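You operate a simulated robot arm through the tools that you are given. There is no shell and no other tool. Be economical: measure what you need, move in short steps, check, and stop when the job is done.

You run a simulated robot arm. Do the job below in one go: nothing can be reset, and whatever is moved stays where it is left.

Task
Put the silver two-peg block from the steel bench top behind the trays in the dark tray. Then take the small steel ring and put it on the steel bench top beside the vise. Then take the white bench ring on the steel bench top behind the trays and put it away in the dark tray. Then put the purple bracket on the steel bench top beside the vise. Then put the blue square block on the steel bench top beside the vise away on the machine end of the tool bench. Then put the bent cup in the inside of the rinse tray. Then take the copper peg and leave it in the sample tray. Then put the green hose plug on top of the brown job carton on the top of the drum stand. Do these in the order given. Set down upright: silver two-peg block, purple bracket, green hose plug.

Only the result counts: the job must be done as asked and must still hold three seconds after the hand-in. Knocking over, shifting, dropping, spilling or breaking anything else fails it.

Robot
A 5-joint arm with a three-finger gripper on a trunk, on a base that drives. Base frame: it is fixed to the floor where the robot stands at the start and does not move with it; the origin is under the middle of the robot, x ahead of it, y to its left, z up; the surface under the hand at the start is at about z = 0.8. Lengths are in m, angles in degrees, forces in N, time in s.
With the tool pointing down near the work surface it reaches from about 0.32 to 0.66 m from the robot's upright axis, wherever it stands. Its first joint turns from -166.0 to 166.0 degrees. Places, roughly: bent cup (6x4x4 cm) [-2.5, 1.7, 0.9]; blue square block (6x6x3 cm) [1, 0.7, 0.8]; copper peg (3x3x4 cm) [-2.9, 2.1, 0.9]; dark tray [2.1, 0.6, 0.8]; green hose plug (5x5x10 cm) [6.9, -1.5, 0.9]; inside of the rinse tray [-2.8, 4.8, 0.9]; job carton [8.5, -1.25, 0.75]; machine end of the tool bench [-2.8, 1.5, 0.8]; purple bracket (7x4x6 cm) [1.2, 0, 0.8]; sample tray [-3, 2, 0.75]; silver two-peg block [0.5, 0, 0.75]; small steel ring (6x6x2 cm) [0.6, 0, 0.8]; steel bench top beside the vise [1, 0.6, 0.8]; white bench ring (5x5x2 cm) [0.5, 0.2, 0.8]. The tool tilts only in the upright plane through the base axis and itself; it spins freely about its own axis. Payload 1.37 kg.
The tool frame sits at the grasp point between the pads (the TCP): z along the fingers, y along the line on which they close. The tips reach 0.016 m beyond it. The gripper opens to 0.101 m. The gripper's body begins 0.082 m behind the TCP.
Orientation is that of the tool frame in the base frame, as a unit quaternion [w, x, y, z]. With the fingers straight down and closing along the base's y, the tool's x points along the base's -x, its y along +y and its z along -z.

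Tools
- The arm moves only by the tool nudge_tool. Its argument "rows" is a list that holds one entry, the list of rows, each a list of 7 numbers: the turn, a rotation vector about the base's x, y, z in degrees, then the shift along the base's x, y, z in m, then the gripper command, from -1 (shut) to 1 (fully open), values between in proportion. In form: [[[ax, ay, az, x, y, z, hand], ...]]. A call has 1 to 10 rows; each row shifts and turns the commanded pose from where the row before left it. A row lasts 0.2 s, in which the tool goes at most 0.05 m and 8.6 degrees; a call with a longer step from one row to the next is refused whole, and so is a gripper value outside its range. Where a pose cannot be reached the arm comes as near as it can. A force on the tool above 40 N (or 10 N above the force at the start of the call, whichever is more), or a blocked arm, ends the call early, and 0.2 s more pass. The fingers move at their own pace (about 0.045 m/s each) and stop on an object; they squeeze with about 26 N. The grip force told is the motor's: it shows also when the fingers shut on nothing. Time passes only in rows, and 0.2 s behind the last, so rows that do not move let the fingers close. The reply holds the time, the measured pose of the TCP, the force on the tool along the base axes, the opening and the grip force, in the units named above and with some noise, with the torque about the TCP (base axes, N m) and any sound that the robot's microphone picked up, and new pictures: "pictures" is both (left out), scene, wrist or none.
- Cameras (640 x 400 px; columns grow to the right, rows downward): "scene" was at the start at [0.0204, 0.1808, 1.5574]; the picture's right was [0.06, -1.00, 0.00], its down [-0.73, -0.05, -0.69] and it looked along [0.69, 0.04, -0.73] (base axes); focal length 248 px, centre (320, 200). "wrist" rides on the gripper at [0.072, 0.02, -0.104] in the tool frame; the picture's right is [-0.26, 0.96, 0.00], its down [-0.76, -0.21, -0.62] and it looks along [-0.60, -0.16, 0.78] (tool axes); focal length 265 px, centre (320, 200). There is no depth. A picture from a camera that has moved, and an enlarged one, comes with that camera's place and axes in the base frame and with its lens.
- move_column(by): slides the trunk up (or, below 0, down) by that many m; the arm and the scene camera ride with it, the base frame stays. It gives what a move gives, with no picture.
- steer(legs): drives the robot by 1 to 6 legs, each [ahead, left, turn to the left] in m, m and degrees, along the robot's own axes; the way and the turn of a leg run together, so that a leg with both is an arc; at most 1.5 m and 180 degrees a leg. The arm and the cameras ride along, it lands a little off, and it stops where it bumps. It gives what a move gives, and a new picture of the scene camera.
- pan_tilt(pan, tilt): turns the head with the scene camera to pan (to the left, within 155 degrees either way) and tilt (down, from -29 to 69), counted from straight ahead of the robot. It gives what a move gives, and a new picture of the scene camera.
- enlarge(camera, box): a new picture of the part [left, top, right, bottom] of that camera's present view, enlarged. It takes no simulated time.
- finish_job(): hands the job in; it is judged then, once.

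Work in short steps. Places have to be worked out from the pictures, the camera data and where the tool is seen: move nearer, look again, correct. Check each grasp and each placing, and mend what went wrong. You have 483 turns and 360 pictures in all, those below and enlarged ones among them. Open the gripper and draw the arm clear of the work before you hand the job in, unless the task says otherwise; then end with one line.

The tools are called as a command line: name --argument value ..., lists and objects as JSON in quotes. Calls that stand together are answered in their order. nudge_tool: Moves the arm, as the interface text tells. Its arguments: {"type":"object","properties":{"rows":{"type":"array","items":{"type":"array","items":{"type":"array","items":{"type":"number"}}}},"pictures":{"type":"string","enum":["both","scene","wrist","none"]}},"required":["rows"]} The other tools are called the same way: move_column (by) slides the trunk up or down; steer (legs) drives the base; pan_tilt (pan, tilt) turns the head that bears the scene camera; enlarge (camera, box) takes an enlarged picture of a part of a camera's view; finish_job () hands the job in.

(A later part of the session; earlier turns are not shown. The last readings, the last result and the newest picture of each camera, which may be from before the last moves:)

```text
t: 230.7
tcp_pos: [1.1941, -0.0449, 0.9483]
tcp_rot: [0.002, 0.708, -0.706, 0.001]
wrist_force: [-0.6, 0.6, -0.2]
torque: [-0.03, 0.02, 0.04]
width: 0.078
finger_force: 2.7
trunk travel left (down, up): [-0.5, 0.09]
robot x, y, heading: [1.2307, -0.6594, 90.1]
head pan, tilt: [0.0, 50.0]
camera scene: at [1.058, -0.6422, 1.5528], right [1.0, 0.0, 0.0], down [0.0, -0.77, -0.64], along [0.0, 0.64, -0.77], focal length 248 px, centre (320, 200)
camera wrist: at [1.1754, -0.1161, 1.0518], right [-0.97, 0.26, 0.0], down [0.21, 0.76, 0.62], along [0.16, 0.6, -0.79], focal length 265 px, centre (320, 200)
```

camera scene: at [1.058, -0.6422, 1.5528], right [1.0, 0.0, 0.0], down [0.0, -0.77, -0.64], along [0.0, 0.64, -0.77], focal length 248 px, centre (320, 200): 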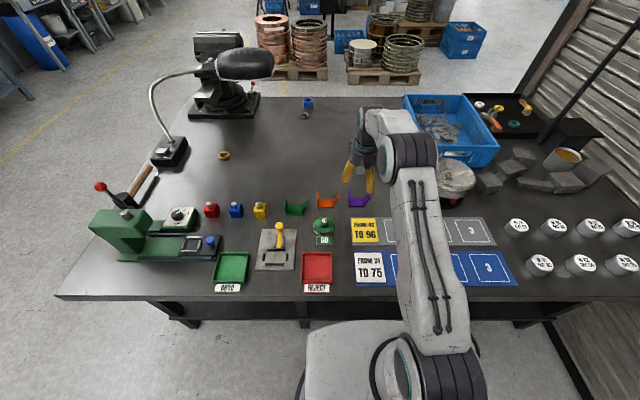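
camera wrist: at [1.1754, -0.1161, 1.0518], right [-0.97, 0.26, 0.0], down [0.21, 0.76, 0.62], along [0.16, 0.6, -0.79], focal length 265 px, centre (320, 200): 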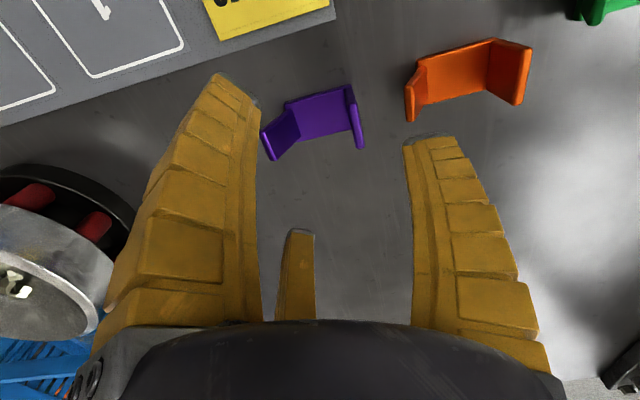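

Wrist view puts the bracket's base at x 1.171–1.227, y −0.042–0.0, aligned with x. I recentre at y≈−0.021 and descend halfway for a check.

nudge_tool --rows '[[[0, 0, 0, 0.0, 0.024, -0.02, 0.5], [0, 0, 0, 0, 0, -0.04, 0.5], [0, 0, 0, 0, 0, 0, 0.5]]]' --pictures "wrist"

enlarge --camera "scene" --box '[280, 140, 440, 240]'

```text
t: 231.5
tcp_pos: [1.1939, -0.0185, 0.8903]
tcp_rot: [0.002, 0.707, -0.707, 0.001]
wrist_force: [0.2, 0.6, 0.0]
torque: [-0.02, 0.02, 0.02]
width: 0.0784
finger_force: 2.0
trunk travel left (down, up): [-0.5, 0.09]
robot x, y, heading: [1.2343, -0.6633, 90.0]
head pan, tilt: [0.0, 50.0]
camera wrist: at [1.1749, -0.09, 0.9941], right [-0.97, 0.26, 0.0], down [0.21, 0.76, 0.62], along [0.16, 0.6, -0.79], focal length 265 px, centre (320, 200)
```

wrist: 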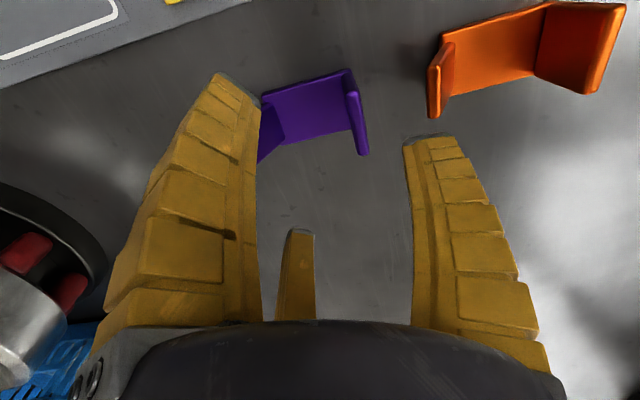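

```text
4.00 times, centred on (360, 190) of scene
camera zoom: at [1.058, -0.6424, 1.5528], right [1.0, 0.0, 0.0], down [0.0, -0.77, -0.64], along [0.0, 0.64, -0.77], focal length 992 px, centre (160, 240)
```

zoom: 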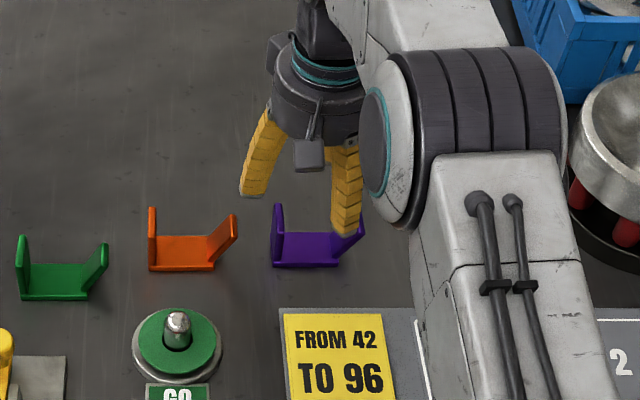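

The base centre comes out at y≈−0.028; I correct 9 mm, descend, and close gently.

nudge_tool --rows '[[[0, 0, 0, 0.0, -0.009, -0.02, 0.5], [0, 0, 0, 0, 0, -0.03, 0.5], [0, 0, 0, 0, 0, -0.02, 0.5], [0, 0, 0, 0, 0, -0.004, 0.5], [0, 0, 0, 0, 0, 0, 0.5]]]' --pictures "wrist"

enlarge --camera "scene" --box '[300, 160, 420, 235]'

```text
t: 232.7
tcp_pos: [1.1948, -0.0287, 0.8144]
tcp_rot: [0.003, 0.708, -0.706, 0.002]
wrist_force: [0.9, 0.4, 0.3]
torque: [-0.02, -0.02, -0.01]
width: 0.0784
finger_force: 1.9
trunk travel left (down, up): [-0.5, 0.09]
robot x, y, heading: [1.2322, -0.6605, 90.0]
head pan, tilt: [0.0, 50.0]
camera wrist: at [1.1758, -0.0995, 0.9191], right [-0.97, 0.26, 0.0], down [0.21, 0.76, 0.62], along [0.16, 0.6, -0.79], focal length 265 px, centre (320, 200)
```

wrist: 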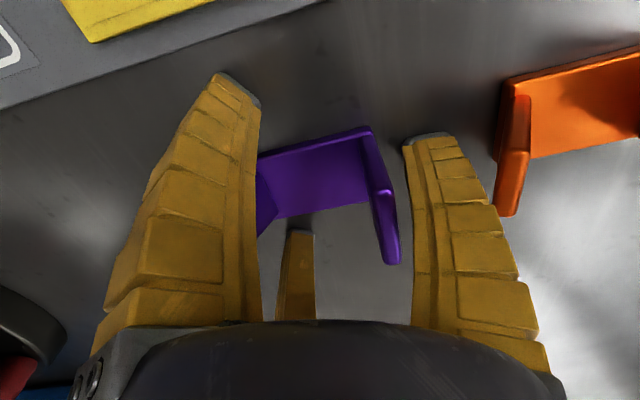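

```text
5.33 times, centred on (360, 198) of scene
camera zoom: at [1.058, -0.6422, 1.5528], right [1.0, 0.0, 0.0], down [0.0, -0.77, -0.64], along [0.0, 0.64, -0.77], focal length 1323 px, centre (107, 213)
```

zoom: 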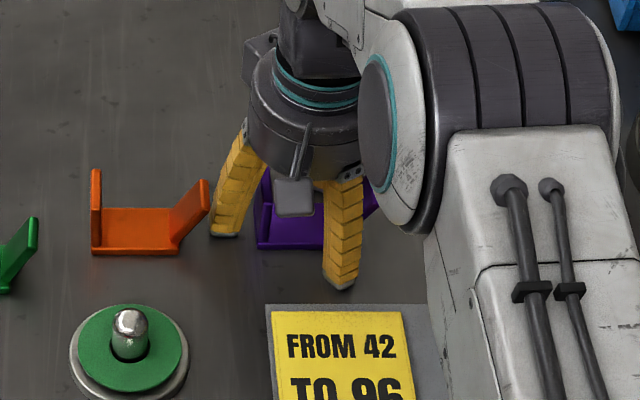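

The fingers straddle the bracket cleanly. I close gradually.

nudge_tool --rows '[[[0, 0, 0, 0, 0, 0, 0.3], [0, 0, 0, 0, 0, 0, 0.2], [0, 0, 0, 0, 0, 0, 0.1], [0, 0, 0, 0, 0, 0, 0.0], [0, 0, 0, 0, 0, 0, -0.1], [0, 0, 0, 0, 0, 0, -0.1]]]' --pictures "wrist"

```text
t: 234.1
tcp_pos: [1.1958, -0.027, 0.815]
tcp_rot: [0.0, 0.708, -0.707, 0.0]
wrist_force: [4.5, 5.7, 8.2]
torque: [0.28, -0.17, -0.08]
width: 0.0553
finger_force: 7.6
trunk travel left (down, up): [-0.5, 0.09]
robot x, y, heading: [1.233, -0.6593, 90.1]
head pan, tilt: [0.0, 50.0]
camera wrist: at [1.1762, -0.0991, 0.9201], right [-0.96, 0.26, 0.0], down [0.21, 0.76, 0.62], along [0.16, 0.6, -0.79], focal length 265 px, centre (320, 200)
```

wrist: 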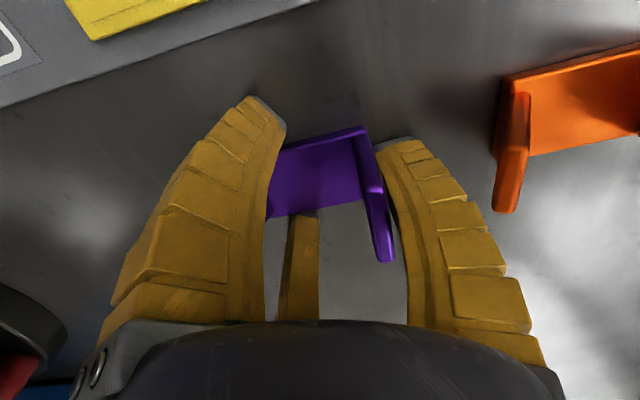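

nudge_tool --rows '[[[0, 0, 0, 0, 0, 0, -0.3], [0, 0, 0, 0, 0, 0, -0.4], [0, 0, 0, 0, 0, 0, -0.4]]]' --pictures "wrist"

```text
t: 234.9
tcp_pos: [1.1947, -0.0276, 0.8156]
tcp_rot: [0.002, 0.708, -0.706, 0.001]
wrist_force: [2.3, 4.5, 14.9]
torque: [0.22, -0.02, 0.0]
width: 0.0447
finger_force: 26.7
trunk travel left (down, up): [-0.5, 0.09]
robot x, y, heading: [1.2355, -0.6576, 89.8]
head pan, tilt: [0.0, 50.0]
camera wrist: at [1.1757, -0.1, 0.9205], right [-0.97, 0.26, 0.0], down [0.21, 0.76, 0.62], along [0.16, 0.6, -0.79], focal length 265 px, centre (320, 200)
```

wrist: 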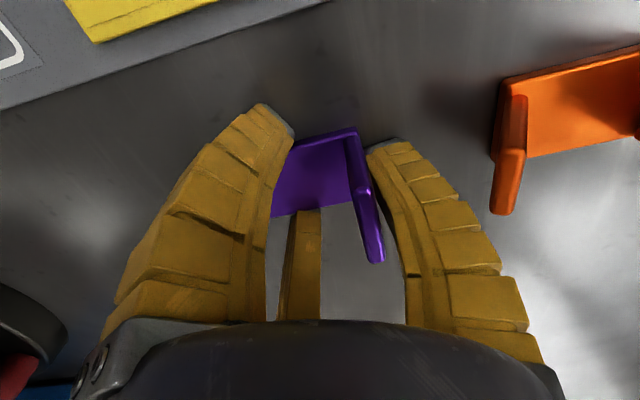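

It grips firmly at 0.045. I lift slowly and check.

nudge_tool --rows '[[[0, 0, 0, 0, 0, 0.003, -0.5], [0, 0, 0, 0, 0, 0.007, -0.5], [0, 0, 0, 0, 0, 0.015, -0.5], [0, 0, 0, 0, 0, 0.02, -0.5], [0, 0, 0, 0, 0, 0, -0.5]]]' --pictures "wrist"

enlarge --camera "scene" --box '[300, 140, 420, 215]'

```text
t: 236.1
tcp_pos: [1.1946, -0.0289, 0.8605]
tcp_rot: [0.003, 0.708, -0.707, 0.002]
wrist_force: [-0.3, -0.2, -1.0]
torque: [0.0, 0.02, 0.01]
width: 0.0419
finger_force: 25.9
trunk travel left (down, up): [-0.5, 0.09]
robot x, y, heading: [1.2311, -0.6561, 90.1]
head pan, tilt: [0.0, 50.0]
camera wrist: at [1.1757, -0.0996, 0.9641], right [-0.97, 0.26, 0.0], down [0.21, 0.76, 0.62], along [0.16, 0.59, -0.79], focal length 265 px, centre (320, 200)
```

wrist: 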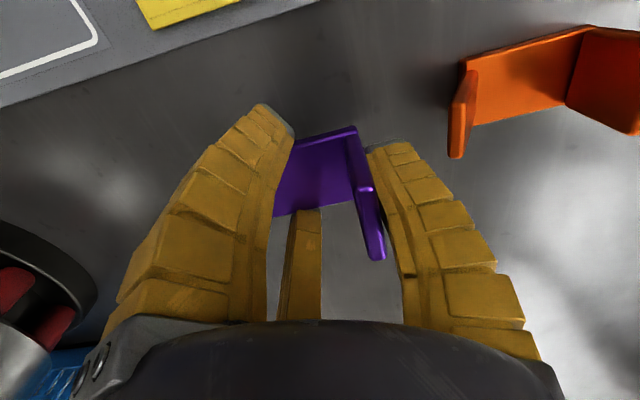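

```text
5.33 times, centred on (360, 178) of scene
camera zoom: at [1.058, -0.6421, 1.5528], right [1.0, 0.0, 0.0], down [0.0, -0.77, -0.64], along [0.0, 0.64, -0.77], focal length 1323 px, centre (107, 320)
```

zoom: 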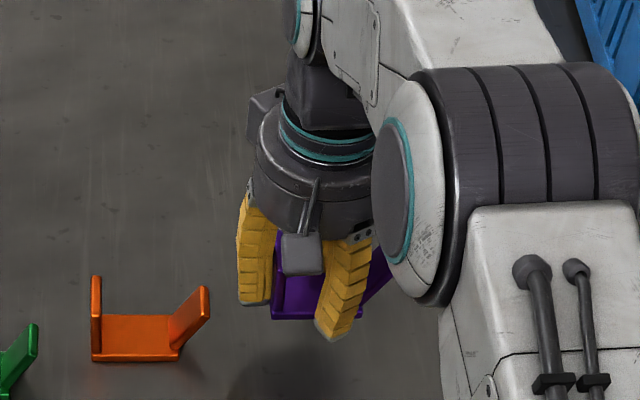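

The bracket is lifted upright. I raise and retract, then drive round to the vise side.

nudge_tool --rows '[[[0, 0, 0, 0, 0, 0.045, -0.5], [0, 0, 0, 0, 0, 0.045, -0.5], [0, 0, 0, 0, -0.01, 0.045, -0.5], [0, 0, 0, 0.01, -0.03, 0.035, -0.5], [0, 0, 0, 0.01, -0.04, 0.02, -0.5], [0, 0, 0, 0.01, -0.045, 0.01, -0.5], [0, 0, 0, 0, -0.045, 0, -0.5], [0, 0, 0, 0, -0.045, 0, -0.5], [0, 0, 0, 0, 0, 0, -0.5]]]' --pictures "none"

```text
t: 238.1
tcp_pos: [1.2256, -0.2448, 1.0614]
tcp_rot: [0.002, 0.708, -0.706, 0.001]
wrist_force: [0.1, -0.8, -1.6]
torque: [0.01, -0.04, -0.01]
width: 0.0414
finger_force: 25.7
trunk travel left (down, up): [-0.5, 0.09]
robot x, y, heading: [1.2315, -0.6615, 90.1]
head pan, tilt: [0.0, 50.0]
```

steer --legs '[[-0.62, 0, 0], [0, 0, -90], [-1.5, 0, 0], [-0.15, 0, 0], [0, 1.4, 0], [0, 1.4, 0]]'

enlarge --camera "wrist" --box '[0, 0, 640, 400]'

```text
t: 266.4
tcp_pos: [0.0524, 1.5322, 1.0617]
tcp_rot: [-0.003, 0.011, 1.0, 0.0]
wrist_force: [0.6, 0.5, 0.1]
torque: [0.0, -0.02, -0.02]
width: 0.0303
finger_force: 4.2
trunk travel left (down, up): [-0.5, 0.09]
robot x, y, heading: [-0.3623, 1.5338, -1.4]
head pan, tilt: [0.0, 50.0]
camera scene: at [-0.3401, 1.7115, 1.5527], right [-0.02, -1.0, 0.0], down [-0.77, 0.02, -0.64], along [0.64, -0.02, -0.77], focal length 248 px, centre (320, 200)
```

scene: 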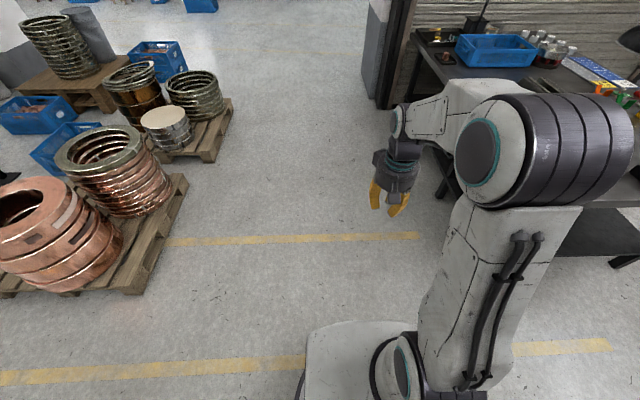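

```text
1.00 times, centred on (320, 200) of wrist (not enlarged: the box is as wide or as high as the picture)
camera zoom: at [-0.0174, 1.5547, 1.1657], right [0.29, 0.96, 0.0], down [0.75, -0.22, 0.62], along [0.59, -0.18, -0.79], focal length 265 px, centre (320, 200)
```

zoom: 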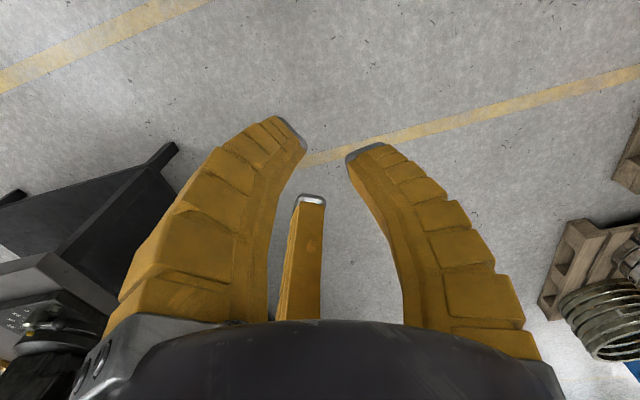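

The bracket slipped out during the drive; I have to find it on the floor. I look back along the route.

pan_tilt --pan -75 --tilt 35

pan_tilt --pan -110 --tilt 35

```text
t: 267.9
tcp_pos: [0.0538, 1.5328, 1.062]
tcp_rot: [-0.003, 0.011, 1.0, 0.0]
wrist_force: [0.3, 0.2, -0.3]
torque: [-0.02, 0.02, 0.07]
width: 0.0302
finger_force: 3.9
trunk travel left (down, up): [-0.5, 0.09]
robot x, y, heading: [-0.36, 1.5389, -1.5]
head pan, tilt: [-75.0, 35.0]
camera scene: at [-0.3963, 1.6276, 1.5745], right [-0.97, -0.24, 0.0], down [-0.14, 0.56, -0.82], along [0.19, -0.8, -0.57], focal length 248 px, centre (320, 200)
```

scene: 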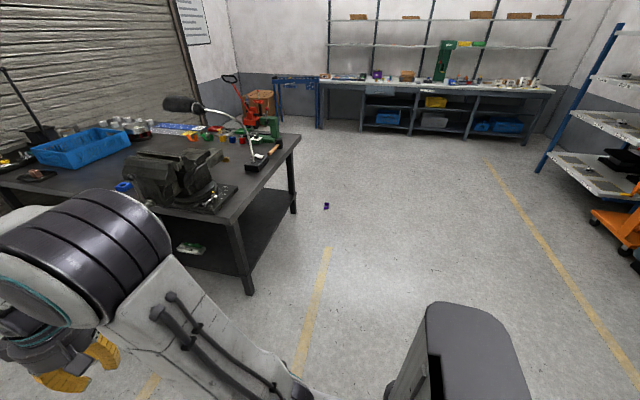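

```text
t: 268.9
tcp_pos: [0.0535, 1.5336, 1.0618]
tcp_rot: [-0.002, 0.012, 1.0, 0.0]
wrist_force: [0.8, -0.2, -0.6]
torque: [-0.01, 0.02, -0.02]
width: 0.0303
finger_force: 3.1
trunk travel left (down, up): [-0.5, 0.09]
robot x, y, heading: [-0.3574, 1.535, -1.1]
head pan, tilt: [-110.0, 35.0]
camera scene: at [-0.4491, 1.6312, 1.5745], right [-0.93, 0.36, 0.0], down [0.21, 0.53, -0.82], along [-0.3, -0.76, -0.57], focal length 248 px, centre (320, 200)
```

scene: 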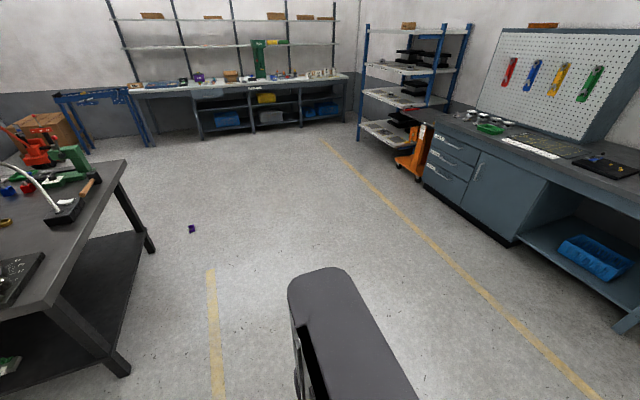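

The bracket is on the floor at about (0.03, −0.45). I zoom in on it, and lower the trunk to see how far down the arm can reach.

enlarge --camera "scene" --box '[172, 217, 212, 242]'

steer --legs '[[0, -1.3, 1.4], [-0.15, 0, 0]]'

```text
16.00 times, centred on (192, 230) of scene
camera zoom: at [-0.4491, 1.6312, 1.5745], right [-0.93, 0.36, 0.0], down [0.21, 0.53, -0.82], along [-0.3, -0.76, -0.57], focal length 3968 px, centre (2368, -272)
```

zoom: 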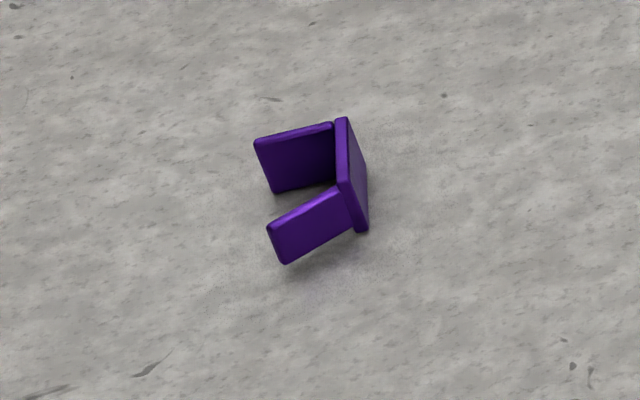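

```text
t: 276.4
tcp_pos: [-0.1167, 0.2481, 1.0622]
tcp_rot: [-0.001, -0.001, 1.0, -0.001]
wrist_force: [-0.6, -0.2, 0.6]
torque: [-0.02, 0.0, 0.0]
width: 0.0304
finger_force: 4.0
trunk travel left (down, up): [-0.5, 0.09]
robot x, y, heading: [-0.5305, 0.24, -0.5]
head pan, tilt: [-110.0, 35.0]
camera scene: at [-0.6214, 0.3357, 1.5744], right [-0.94, 0.34, 0.0], down [0.2, 0.54, -0.82], along [-0.28, -0.77, -0.57], focal length 248 px, centre (320, 200)
```

scene: 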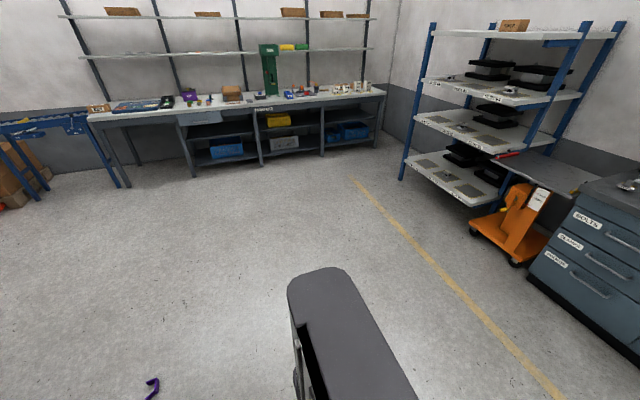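

The bracket lies on its side. First I see whether the arm can reach the floor at all: lower the trunk here in the free space in front of the bench.

move_column --by -0.5

pan_tilt --pan -50 --tilt 45

```text
refused: -0.5 is not a number from -0.4 to 0.4
```

```text
t: 277.7
tcp_pos: [-0.115, 0.2479, 1.0611]
tcp_rot: [-0.002, 0.0, 1.0, 0.0]
wrist_force: [-0.3, -0.6, -0.3]
torque: [0.0, -0.01, 0.0]
width: 0.0305
finger_force: 3.8
trunk travel left (down, up): [-0.5, 0.09]
robot x, y, heading: [-0.5328, 0.2427, -0.0]
head pan, tilt: [-50.0, 45.0]
camera scene: at [-0.5378, 0.3558, 1.5597], right [-0.77, -0.64, 0.0], down [-0.45, 0.54, -0.71], along [0.45, -0.54, -0.71], focal length 248 px, centre (320, 200)
```

scene: 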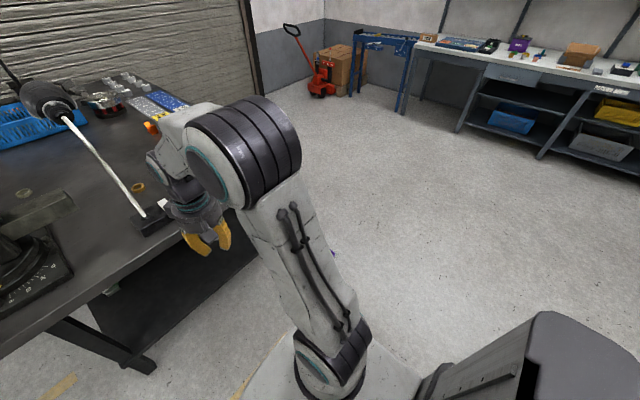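

By triangulation the bracket lies on its side with its opening toward +x, centred about (0.03, −0.437), with the tall wall along x at y≈−0.47. I line the robot up facing it, then lower the trunk.

steer --legs '[[0, -0.7, 0]]'

move_column --by -0.4

pan_tilt --pan 0 --tilt 55

```text
t: 281.5
tcp_pos: [-0.1219, -0.4586, 1.0615]
tcp_rot: [-0.003, 0.006, 1.0, -0.001]
wrist_force: [0.1, -0.4, 0.5]
torque: [-0.01, -0.02, 0.0]
width: 0.0303
finger_force: 4.0
trunk travel left (down, up): [-0.5, 0.09]
robot x, y, heading: [-0.5364, -0.4602, -0.9]
head pan, tilt: [-50.0, 45.0]
camera scene: at [-0.5427, -0.3456, 1.5597], right [-0.78, -0.63, 0.0], down [-0.45, 0.55, -0.71], along [0.45, -0.55, -0.71], focal length 248 px, centre (320, 200)
```

scene: 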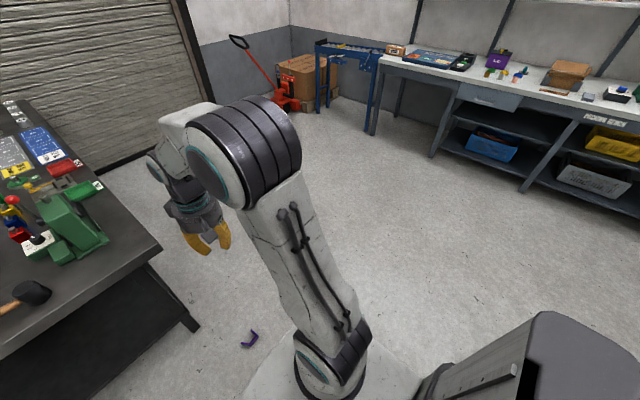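

```text
t: 285.4
tcp_pos: [-0.1223, -0.4575, 0.6612]
tcp_rot: [-0.002, 0.007, 1.0, 0.0]
wrist_force: [-0.4, 0.5, 0.4]
torque: [-0.01, -0.03, -0.02]
width: 0.0302
finger_force: 3.7
trunk travel left (down, up): [-0.1, 0.49]
robot x, y, heading: [-0.5352, -0.4574, -0.7]
head pan, tilt: [-50.0, 45.0]
```

```text
t: 286.6
tcp_pos: [-0.1207, -0.4587, 0.6617]
tcp_rot: [-0.002, 0.007, 1.0, 0.0]
wrist_force: [-0.8, 0.0, -0.2]
torque: [-0.03, 0.03, -0.01]
width: 0.0301
finger_force: 3.4
trunk travel left (down, up): [-0.1, 0.49]
robot x, y, heading: [-0.5394, -0.4598, -0.9]
head pan, tilt: [0.0, 55.0]
camera scene: at [-0.5219, -0.2833, 1.1463], right [-0.02, -1.0, 0.0], down [-0.82, 0.01, -0.57], along [0.57, -0.01, -0.82], focal length 248 px, centre (320, 200)
```

scene: 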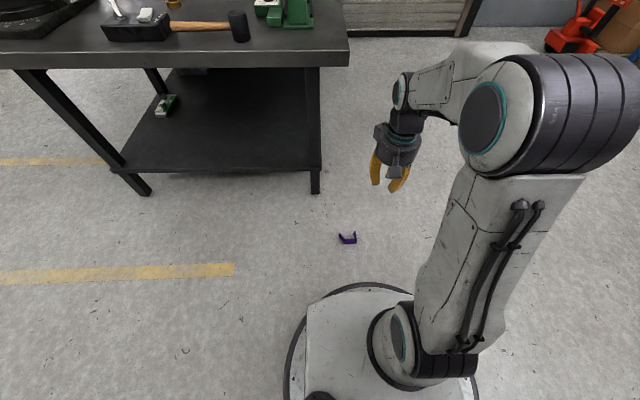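

move_column --by -0.1

nudge_tool --rows '[[[0, 0, 0, 0, 0, -0.05, 1], [0, 0, 0, 0, 0, -0.05, 1], [0, 0, 0, 0, 0, -0.05, 1], [0, 0, 0, 0, 0, -0.05, 1], [0, 0, 0, 0, 0, -0.05, 1], [0, 0, 0, 0, 0, -0.05, 1], [0, 0, 0, 0, 0, -0.05, 1]]]' --pictures "both"

```text
t: 287.9
tcp_pos: [-0.1224, -0.4584, 0.562]
tcp_rot: [-0.003, 0.007, 1.0, 0.0]
wrist_force: [0.0, 0.2, -0.4]
torque: [0.03, -0.01, 0.02]
width: 0.0301
finger_force: 4.1
trunk travel left (down, up): [0.0, 0.59]
robot x, y, heading: [-0.5379, -0.4587, -1.2]
head pan, tilt: [0.0, 55.0]
```

```text
t: 289.5
tcp_pos: [-0.1235, -0.459, 0.209]
tcp_rot: [-0.002, 0.007, 1.0, 0.001]
wrist_force: [0.4, -0.6, 0.7]
torque: [0.0, -0.02, -0.01]
width: 0.1007
finger_force: 0.0
trunk travel left (down, up): [0.0, 0.59]
robot x, y, heading: [-0.5404, -0.4622, -0.7]
head pan, tilt: [0.0, 55.0]
camera scene: at [-0.5222, -0.2832, 1.0464], right [-0.02, -1.0, 0.0], down [-0.82, 0.01, -0.57], along [0.57, -0.01, -0.82], focal length 248 px, centre (320, 200)
camera wrist: at [-0.195, -0.4371, 0.3138], right [0.28, 0.96, 0.0], down [0.76, -0.22, 0.62], along [0.59, -0.17, -0.79], focal length 265 px, centre (320, 200)
```

scene: 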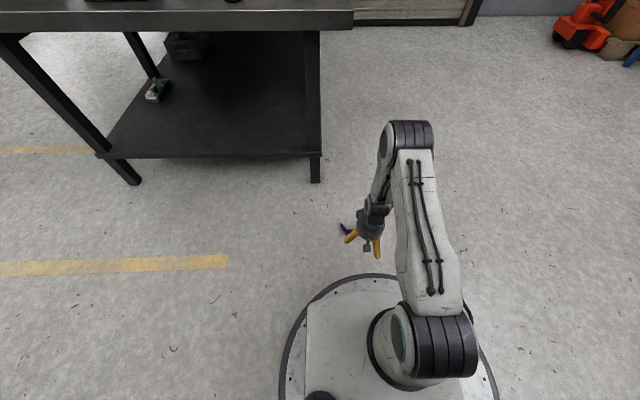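
wrist: 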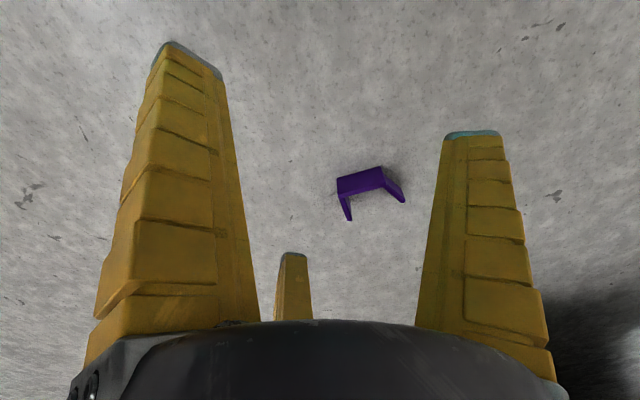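

The low reach works. Plan: pinch the tall wall near its free end. Spin the tool about −173° so the camera side ends up on top when I later tilt the tool outward to stand the bracket up.

nudge_tool --rows '[[[0, 0, -8.22, 0.0, 0, 0, 0], [0, 0, -8.22, 0.0, 0, 0, 0], [0, 0, -8.22, 0.0, 0, 0, 0], [0, 0, -8.22, 0.0, 0, 0, 0], [0, 0, -8.22, 0.0, 0, 0, 0], [0, 0, -8.22, 0.0, 0, 0, 0], [0, 0, -8.22, 0.0, 0, 0, 0], [0, 0, -8.22, 0.0, 0, 0, 0], [0, 0, -8.22, 0, 0, 0, 0], [0, 0, -8.22, 0, 0, 0, 0]]]' --pictures "none"

nudge_tool --rows '[[[0, 0, -8.22, 0.016, 0, 0, 0], [0, 0, -8.22, 0.016, 0, 0, 0], [0, 0, -8.22, 0.016, 0, 0, 0], [0, 0, -8.22, 0.016, 0, 0, 0], [0, 0, -8.22, 0.016, 0, 0, 0], [0, 0, -8.22, 0.016, 0, 0, 0], [0, 0, -8.22, 0.016, 0, 0, 0], [0, 0, -8.22, 0.016, 0, 0, 0], [0, 0, -8.22, 0.016, 0, 0, 0], [0, 0, -8.22, 0.016, -0.002, 0, 0]]]' --pictures "both"

```text
t: 291.7
tcp_pos: [-0.1216, -0.4578, 0.2115]
tcp_rot: [0.0, 0.663, 0.749, 0.0]
wrist_force: [0.3, -0.2, -0.2]
torque: [-0.01, 0.0, 0.04]
width: 0.0542
finger_force: 2.5
trunk travel left (down, up): [0.0, 0.59]
robot x, y, heading: [-0.5384, -0.4608, -0.9]
head pan, tilt: [0.0, 55.0]
```

```text
t: 293.9
tcp_pos: [0.0374, -0.4613, 0.2121]
tcp_rot: [0.0, 0.992, 0.128, 0.003]
wrist_force: [0.0, -0.5, 0.0]
torque: [0.0, 0.01, -0.05]
width: 0.0542
finger_force: 2.8
trunk travel left (down, up): [0.0, 0.59]
robot x, y, heading: [-0.5414, -0.4588, -1.1]
head pan, tilt: [0.0, 55.0]
camera scene: at [-0.5219, -0.2832, 1.0463], right [-0.02, -1.0, 0.0], down [-0.82, 0.01, -0.57], along [0.57, -0.01, -0.82], focal length 248 px, centre (320, 200)
camera wrist: at [0.112, -0.461, 0.3168], right [-0.01, -1.0, 0.0], down [-0.79, 0.01, 0.62], along [-0.62, 0.01, -0.79], focal length 265 px, centre (320, 200)
```

scene: 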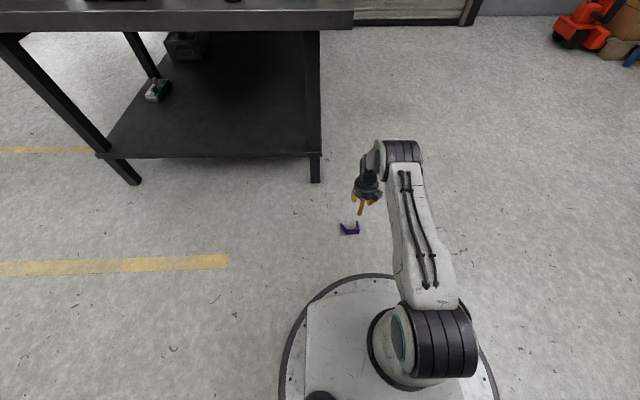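
wrist: 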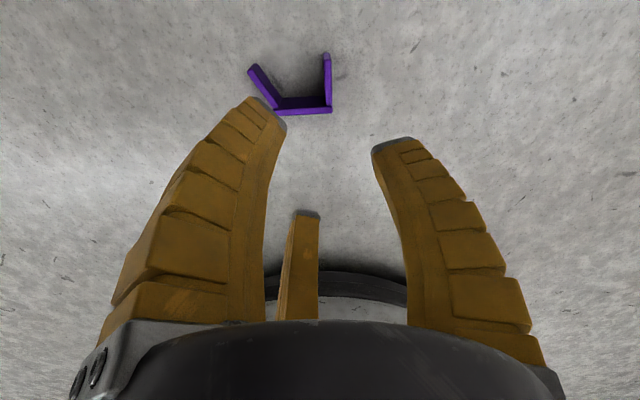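

Seen from above: wall at y≈−0.467, x≈0.015–0.064. I descend to get a finer look.

nudge_tool --rows '[[[0, 0, 0, 0.01, 0, -0.04, 0], [0, 0, 0, 0.0, 0, -0.04, 0], [0, 0, 0, 0, 0, -0.02, 0], [0, 0, 0, 0, 0, 0, 0]]]' --pictures "wrist"

```text
t: 294.9
tcp_pos: [0.0476, -0.4605, 0.1111]
tcp_rot: [0.001, 0.992, 0.129, 0.003]
wrist_force: [0.3, -0.2, 0.8]
torque: [-0.02, 0.01, -0.04]
width: 0.0542
finger_force: 3.0
trunk travel left (down, up): [0.0, 0.59]
robot x, y, heading: [-0.5361, -0.4578, -0.9]
head pan, tilt: [0.0, 55.0]
camera wrist: at [0.1214, -0.461, 0.2159], right [-0.01, -1.0, 0.0], down [-0.79, 0.01, 0.62], along [-0.62, 0.01, -0.79], focal length 265 px, centre (320, 200)
```

wrist: 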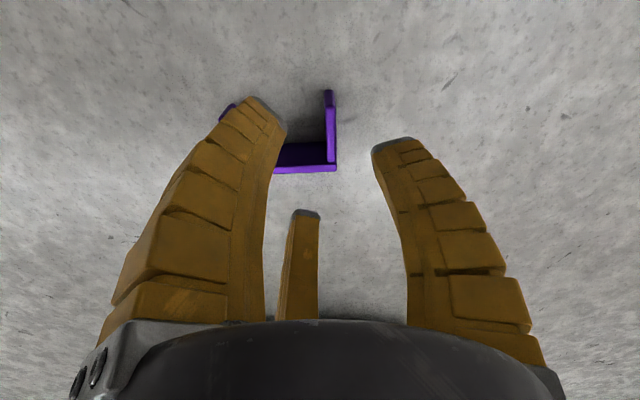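

The wall spans x 0.013–0.061 at y≈−0.467. I narrow the grip to about 0.04, line up at (0.055, −0.461) and descend around the wall.

nudge_tool --rows '[[[0, 0, 0, 0.0075, -0.001, -0.01, -0.2], [0, 0, 0, 0, 0, -0.02, -0.2], [0, 0, 0, 0, 0, -0.02, -0.2], [0, 0, 0, 0, 0, -0.015, -0.2], [0, 0, 0, 0, 0, -0.01, -0.2], [0, 0, 0, 0, 0, -0.008, -0.2], [0, 0, 0, 0, 0, 0, -0.2]]]' --pictures "wrist"

```text
t: 296.5
tcp_pos: [0.0358, -0.4595, 0.0426]
tcp_rot: [0.0, 0.992, 0.129, 0.004]
wrist_force: [-4.8, 9.6, 25.9]
torque: [0.23, 0.65, -0.2]
width: 0.0558
finger_force: 3.8
out of reach, approached as far as the arm can: row 3, 4, 5, 6
trunk travel left (down, up): [0.0, 0.59]
robot x, y, heading: [-0.5384, -0.4558, -0.9]
head pan, tilt: [0.0, 55.0]
camera wrist: at [0.1085, -0.4601, 0.1478], right [-0.01, -1.0, 0.0], down [-0.79, 0.01, 0.61], along [-0.61, 0.0, -0.79], focal length 265 px, centre (320, 200)
```

wrist: 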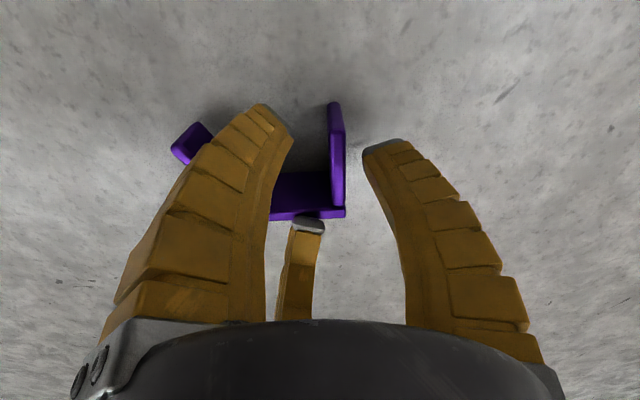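

Out of reach at that distance, and a finger landed on the base plate. I raise, drive 12 cm closer, and retry.

nudge_tool --rows '[[[0, 0, 0, 0, 0, 0.04, -0.2], [0, 0, 0, 0, 0, 0.04, -0.2], [0, 0, 0, -0.03, 0, 0.02, -0.2], [0, 0, 0, -0.045, 0, 0, -0.2], [0, 0, 0, -0.045, 0, 0, -0.2], [0, 0, 0, 0, 0, 0, -0.2]]]' --pictures "none"

```text
t: 297.9
tcp_pos: [-0.0871, -0.4591, 0.1414]
tcp_rot: [0.0, 0.992, 0.128, 0.003]
wrist_force: [-0.7, -1.0, -0.5]
torque: [-0.02, 0.06, -0.02]
width: 0.0447
finger_force: 3.6
trunk travel left (down, up): [0.0, 0.59]
robot x, y, heading: [-0.5371, -0.4595, -1.0]
head pan, tilt: [0.0, 55.0]
```

steer --legs '[[0.11, 0, 1]]'

enlarge --camera "wrist" --box '[0, 0, 640, 400]'

```text
t: 299.1
tcp_pos: [0.0231, -0.451, 0.1422]
tcp_rot: [0.0, 0.99, 0.138, 0.001]
wrist_force: [-0.2, 0.4, 0.5]
torque: [-0.01, 0.01, 0.0]
width: 0.0446
finger_force: 3.1
trunk travel left (down, up): [0.0, 0.59]
robot x, y, heading: [-0.4262, -0.4634, 0.2]
head pan, tilt: [0.0, 55.0]
camera scene: at [-0.4152, -0.2837, 1.0463], right [0.0, -1.0, 0.0], down [-0.82, 0.0, -0.57], along [0.57, 0.0, -0.82], focal length 248 px, centre (320, 200)
```

scene: 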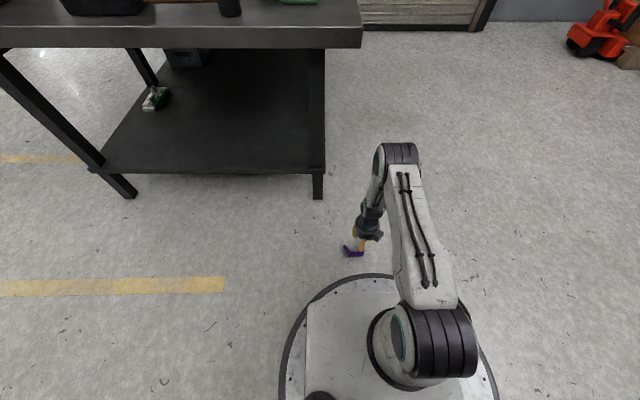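

```text
1.00 times, centred on (320, 200) of wrist (not enlarged: the box is as wide or as high as the picture)
camera zoom: at [0.0965, -0.4506, 0.2459], right [0.01, -1.0, 0.0], down [-0.79, -0.01, 0.62], along [-0.62, -0.01, -0.79], focal length 265 px, centre (320, 200)
```

zoom: 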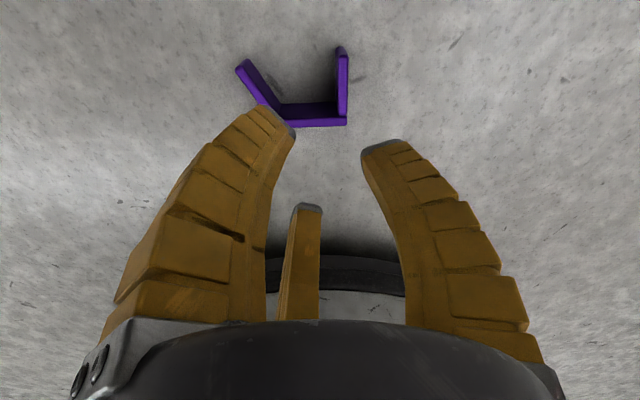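

Wall end at x≈0.061, y≈−0.467. I rotate −11° to square up and descend around it.

nudge_tool --rows '[[[0, 0, -5.5, 0.016, -0.005, 0, -0.2], [0, 0, -5.5, 0.016, -0.005, 0, -0.2], [0, 0, 0, 0, 0, -0.03, -0.2], [0, 0, 0, 0, 0, -0.03, -0.2], [0, 0, 0, 0, 0, 0, -0.2]]]' --pictures "wrist"

```text
t: 300.3
tcp_pos: [0.053, -0.4769, 0.0809]
tcp_rot: [-0.001, 0.999, 0.045, 0.003]
wrist_force: [-0.4, 0.1, 0.0]
torque: [-0.03, 0.04, 0.02]
width: 0.0447
finger_force: 3.1
out of reach, approached as far as the arm can: row 2
trunk travel left (down, up): [0.0, 0.59]
robot x, y, heading: [-0.4265, -0.4608, 0.1]
head pan, tilt: [0.0, 55.0]
camera wrist: at [0.1266, -0.4893, 0.1855], right [-0.18, -0.98, 0.0], down [-0.77, 0.14, 0.62], along [-0.61, 0.11, -0.79], focal length 265 px, centre (320, 200)
```

wrist: 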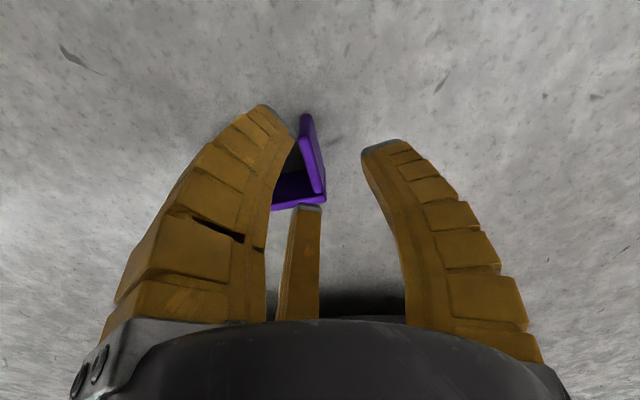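

The spin joint is at its limit; I back off 5.5° and check where the pose settles.

nudge_tool --rows '[[[0, 0, 5.5, 0, 0, 0, -0.2], [0, 0, 0, 0, 0, 0, -0.2]]]' --pictures "wrist"

```text
t: 300.9
tcp_pos: [0.0547, -0.476, 0.0813]
tcp_rot: [0.0, 0.996, 0.091, 0.002]
wrist_force: [-0.6, -0.1, -0.7]
torque: [0.0, -0.02, 0.01]
width: 0.0446
finger_force: 3.3
trunk travel left (down, up): [0.0, 0.59]
robot x, y, heading: [-0.4261, -0.4605, 0.2]
head pan, tilt: [0.0, 55.0]
camera wrist: at [0.1278, -0.4817, 0.1854], right [-0.09, -1.0, 0.0], down [-0.78, 0.07, 0.62], along [-0.61, 0.05, -0.79], focal length 265 px, centre (320, 200)
```

wrist: 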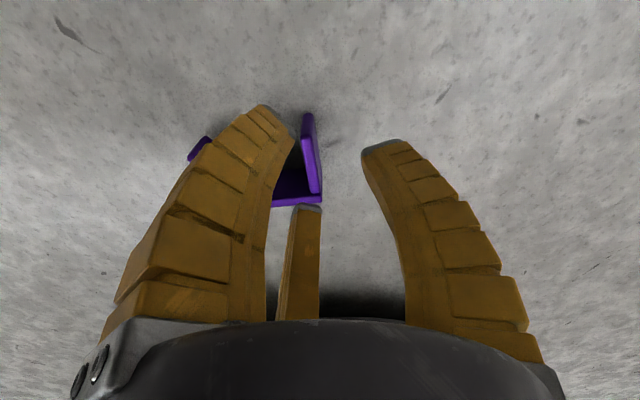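

nudge_tool --rows '[[[0, 0, 0, 0.001, 0.0105, 0, -0.3], [0, 0, 0, 0, 0, -0.02, -0.3], [0, 0, 0, 0, 0, -0.015, -0.3], [0, 0, 0, 0, 0, -0.01, -0.3], [0, 0, 0, 0, 0, -0.008, -0.3], [0, 0, 0, 0, 0, 0, -0.3]]]' --pictures "wrist"

```text
t: 302.3
tcp_pos: [0.0555, -0.4661, 0.0277]
tcp_rot: [0.001, 0.996, 0.09, 0.002]
wrist_force: [0.2, -0.5, -0.1]
torque: [0.02, 0.0, 0.02]
width: 0.0399
finger_force: 3.5
trunk travel left (down, up): [0.0, 0.59]
robot x, y, heading: [-0.4274, -0.4575, 0.2]
head pan, tilt: [0.0, 55.0]
camera wrist: at [0.1291, -0.4716, 0.1315], right [-0.09, -1.0, 0.0], down [-0.78, 0.07, 0.62], along [-0.61, 0.05, -0.79], focal length 265 px, centre (320, 200)
```

wrist: 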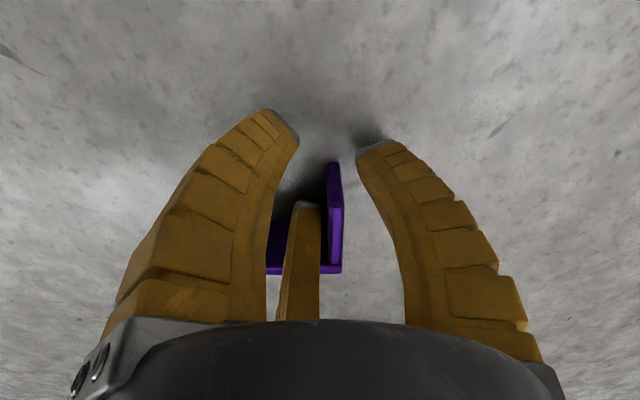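

The wall end is at x≈0.054, so I shift 9 mm toward the base plate and then close.

nudge_tool --rows '[[[0, 0, 0, -0.005, 0, 0, -0.3], [0, 0, 0, -0.004, 0, 0, -0.35], [0, 0, 0, 0, 0, 0, -0.5], [0, 0, 0, 0, 0, 0, -0.7], [0, 0, 0, 0, 0, 0, -0.9], [0, 0, 0, 0, 0, 0, -1], [0, 0, 0, 0, 0, 0, -1]]]' --pictures "wrist"

```text
t: 303.9
tcp_pos: [0.0459, -0.4667, 0.0279]
tcp_rot: [0.001, 0.996, 0.091, 0.003]
wrist_force: [0.0, 0.1, 0.1]
torque: [0.02, 0.0, 0.03]
width: 0.0
finger_force: 26.2
trunk travel left (down, up): [0.0, 0.59]
robot x, y, heading: [-0.4289, -0.4624, 0.3]
head pan, tilt: [0.0, 55.0]
camera wrist: at [0.1198, -0.472, 0.132], right [-0.09, -1.0, 0.0], down [-0.78, 0.07, 0.62], along [-0.61, 0.05, -0.79], focal length 265 px, centre (320, 200)
```

wrist: 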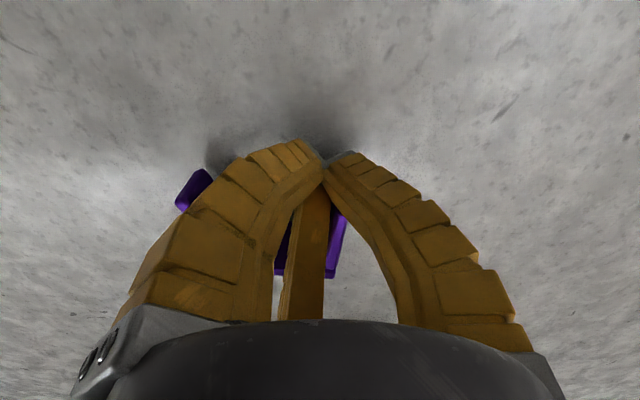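

The plate squeezed out because the fingers met at its end. Better plan: put the single finger inside the U and the pair outside, pinch the wall at mid-length, lift, tilt the tool about 60° outward, and set it down so it settles on its base. I open, raise and spin back.

nudge_tool --rows '[[[0, 0, 0, 0, 0, 0, -0.4], [0, 0, 0, 0, 0, 0, -0.3], [0, 0, 0, 0, 0, 0.03, -0.3], [0, 0, 0, 0, 0, 0.04, -0.3], [0, 0, 0, 0, 0, 0.04, -0.3], [0, 0, 8.5, 0, 0, 0.03, -0.3], [0, 0, 8.5, -0.02, 0, 0, -0.3], [0, 0, 8.5, -0.02, 0, 0, -0.3], [0, 0, 8.5, 0, 0, 0, -0.3], [0, 0, 8.5, 0, 0, 0, -0.3]]]' --pictures "none"

nudge_tool --rows '[[[0, 0, 8.5, 0, 0, 0, -0.3], [0, 0, 8.5, 0, 0, 0, -0.3], [0, 0, 8.5, 0, 0, 0, -0.3], [0, 0, 8.5, 0, 0, 0, -0.3], [0, 0, 8.5, 0, 0, 0, -0.3], [0, 0, 8.5, 0, 0, 0, -0.3], [0, 0, 8.5, 0, 0, 0, -0.3], [0, 0, 8.5, 0, 0, 0, -0.3], [0, 0, 8.5, 0, 0, 0, -0.3], [0, 0, 8.5, 0, 0, 0, -0.3]]]' --pictures "none"

nudge_tool --rows '[[[0, 0, 8.5, 0, 0, 0, -0.3], [0, 0, 8.5, 0, 0, 0, -0.3], [0, 0, 8.5, 0, 0, 0, -0.3], [0, 0, 8.5, 0, 0, 0, -0.3], [0, 0, 8.5, 0, 0, 0, -0.3], [0, 0, 0, 0, 0, 0, -0.3]]]' --pictures "wrist"

```text
t: 306.1
tcp_pos: [0.0062, -0.4655, 0.1684]
tcp_rot: [0.001, 0.895, 0.447, 0.001]
wrist_force: [-0.9, 0.8, 0.5]
torque: [-0.02, -0.01, 0.01]
width: 0.0395
finger_force: 3.5
trunk travel left (down, up): [0.0, 0.59]
robot x, y, heading: [-0.4259, -0.4643, 0.2]
head pan, tilt: [0.0, 55.0]
```

```text
t: 308.3
tcp_pos: [0.005, -0.4651, 0.169]
tcp_rot: [-0.001, 0.358, 0.934, -0.001]
wrist_force: [-0.7, -0.1, 0.8]
torque: [-0.03, 0.0, -0.01]
width: 0.0399
finger_force: 2.9
trunk travel left (down, up): [0.0, 0.59]
robot x, y, heading: [-0.4296, -0.4562, 0.0]
head pan, tilt: [0.0, 55.0]
```

```text
t: 309.7
tcp_pos: [0.0051, -0.4667, 0.169]
tcp_rot: [-0.003, -0.004, 1.0, 0.0]
wrist_force: [-0.1, 0.1, -0.6]
torque: [-0.03, -0.03, 0.0]
width: 0.0399
finger_force: 3.4
trunk travel left (down, up): [0.0, 0.59]
robot x, y, heading: [-0.4278, -0.463, 0.2]
head pan, tilt: [0.0, 55.0]
camera wrist: at [-0.0662, -0.4465, 0.2732], right [0.26, 0.97, 0.0], down [0.76, -0.2, 0.62], along [0.6, -0.16, -0.79], focal length 265 px, centre (320, 200)
```

wrist: 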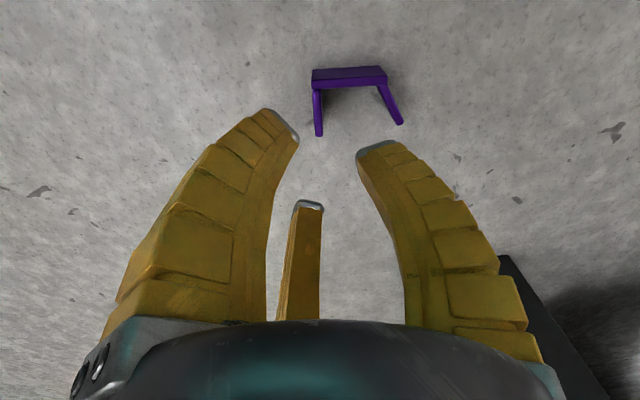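

The bracket is now rotated about −15°, its wall running from (−0.005, −0.464) to (0.034, −0.475). I align the tool with it and descend partway.

nudge_tool --rows '[[[0, 0, -8, 0.007, -0.005, 0, -0.2], [0, 0, -8, 0.0075, -0.004, 0, -0.2], [0, 0, 0, 0, 0, -0.04, -0.2], [0, 0, 0, 0, 0, -0.04, -0.2], [0, 0, 0, 0, 0, 0, -0.2]]]' --pictures "wrist"

```text
t: 310.9
tcp_pos: [0.0199, -0.4747, 0.0883]
tcp_rot: [-0.002, 0.136, 0.991, 0.001]
wrist_force: [1.2, -0.4, 1.1]
torque: [-0.02, -0.02, 0.02]
width: 0.0447
finger_force: 3.3
trunk travel left (down, up): [0.0, 0.59]
robot x, y, heading: [-0.4285, -0.4578, 0.3]
head pan, tilt: [0.0, 55.0]
camera wrist: at [-0.0439, -0.4364, 0.1918], right [0.51, 0.86, 0.0], down [0.67, -0.4, 0.62], along [0.53, -0.32, -0.79], focal length 265 px, centre (320, 200)
```

wrist: 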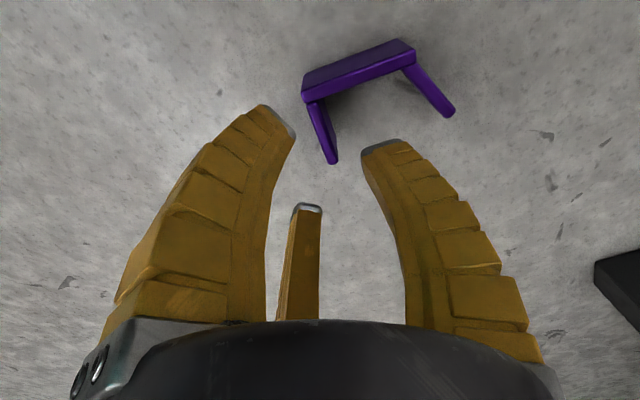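

nudge_tool --rows '[[[0, 0, 5, -0.003, -0.001, -0.01, -0.2], [0, 0, 0, 0, 0, -0.02, -0.2], [0, 0, 0, 0, 0, -0.015, -0.2], [0, 0, 0, 0, 0, -0.01, -0.2], [0, 0, 0, 0, 0, -0.006, -0.2], [0, 0, 0, 0, 0, 0, -0.2]]]' --pictures "wrist"

```text
t: 312.3
tcp_pos: [0.0172, -0.4763, 0.0266]
tcp_rot: [-0.002, 0.093, 0.996, 0.001]
wrist_force: [-0.7, -0.3, -1.1]
torque: [0.01, 0.01, -0.04]
width: 0.0447
finger_force: 3.4
trunk travel left (down, up): [0.0, 0.59]
robot x, y, heading: [-0.428, -0.4591, 0.5]
head pan, tilt: [0.0, 55.0]
camera wrist: at [-0.0496, -0.4432, 0.1312], right [0.44, 0.9, 0.0], down [0.71, -0.34, 0.62], along [0.56, -0.27, -0.79], focal length 265 px, centre (320, 200)
```

wrist: 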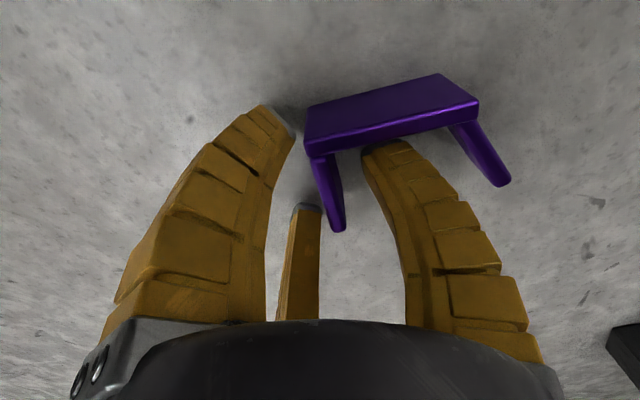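

The wall is between the inside finger and the outside pair. I close on it.

nudge_tool --rows '[[[0, 0, 0, 0, 0, 0, -0.4], [0, 0, 0, 0, 0, 0, -0.6], [0, 0, 0, 0, 0, 0, -0.8], [0, 0, 0, 0, 0, 0, -1], [0, 0, 0, 0, 0, 0, -1], [0, 0, 0, 0, 0, 0, -1]]]' --pictures "wrist"

```text
t: 313.7
tcp_pos: [0.0174, -0.4761, 0.0267]
tcp_rot: [-0.001, 0.092, 0.996, 0.0]
wrist_force: [-1.7, 1.0, 4.7]
torque: [0.07, 0.05, 0.01]
width: 0.0115
finger_force: 26.0
trunk travel left (down, up): [0.0, 0.59]
robot x, y, heading: [-0.4253, -0.4563, 0.2]
head pan, tilt: [0.0, 55.0]
camera wrist: at [-0.0496, -0.4432, 0.1316], right [0.44, 0.9, 0.0], down [0.71, -0.34, 0.62], along [0.56, -0.27, -0.79], focal length 265 px, centre (320, 200)
```

wrist: 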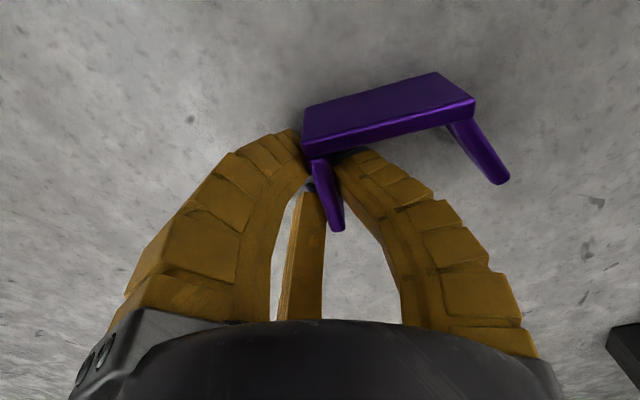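

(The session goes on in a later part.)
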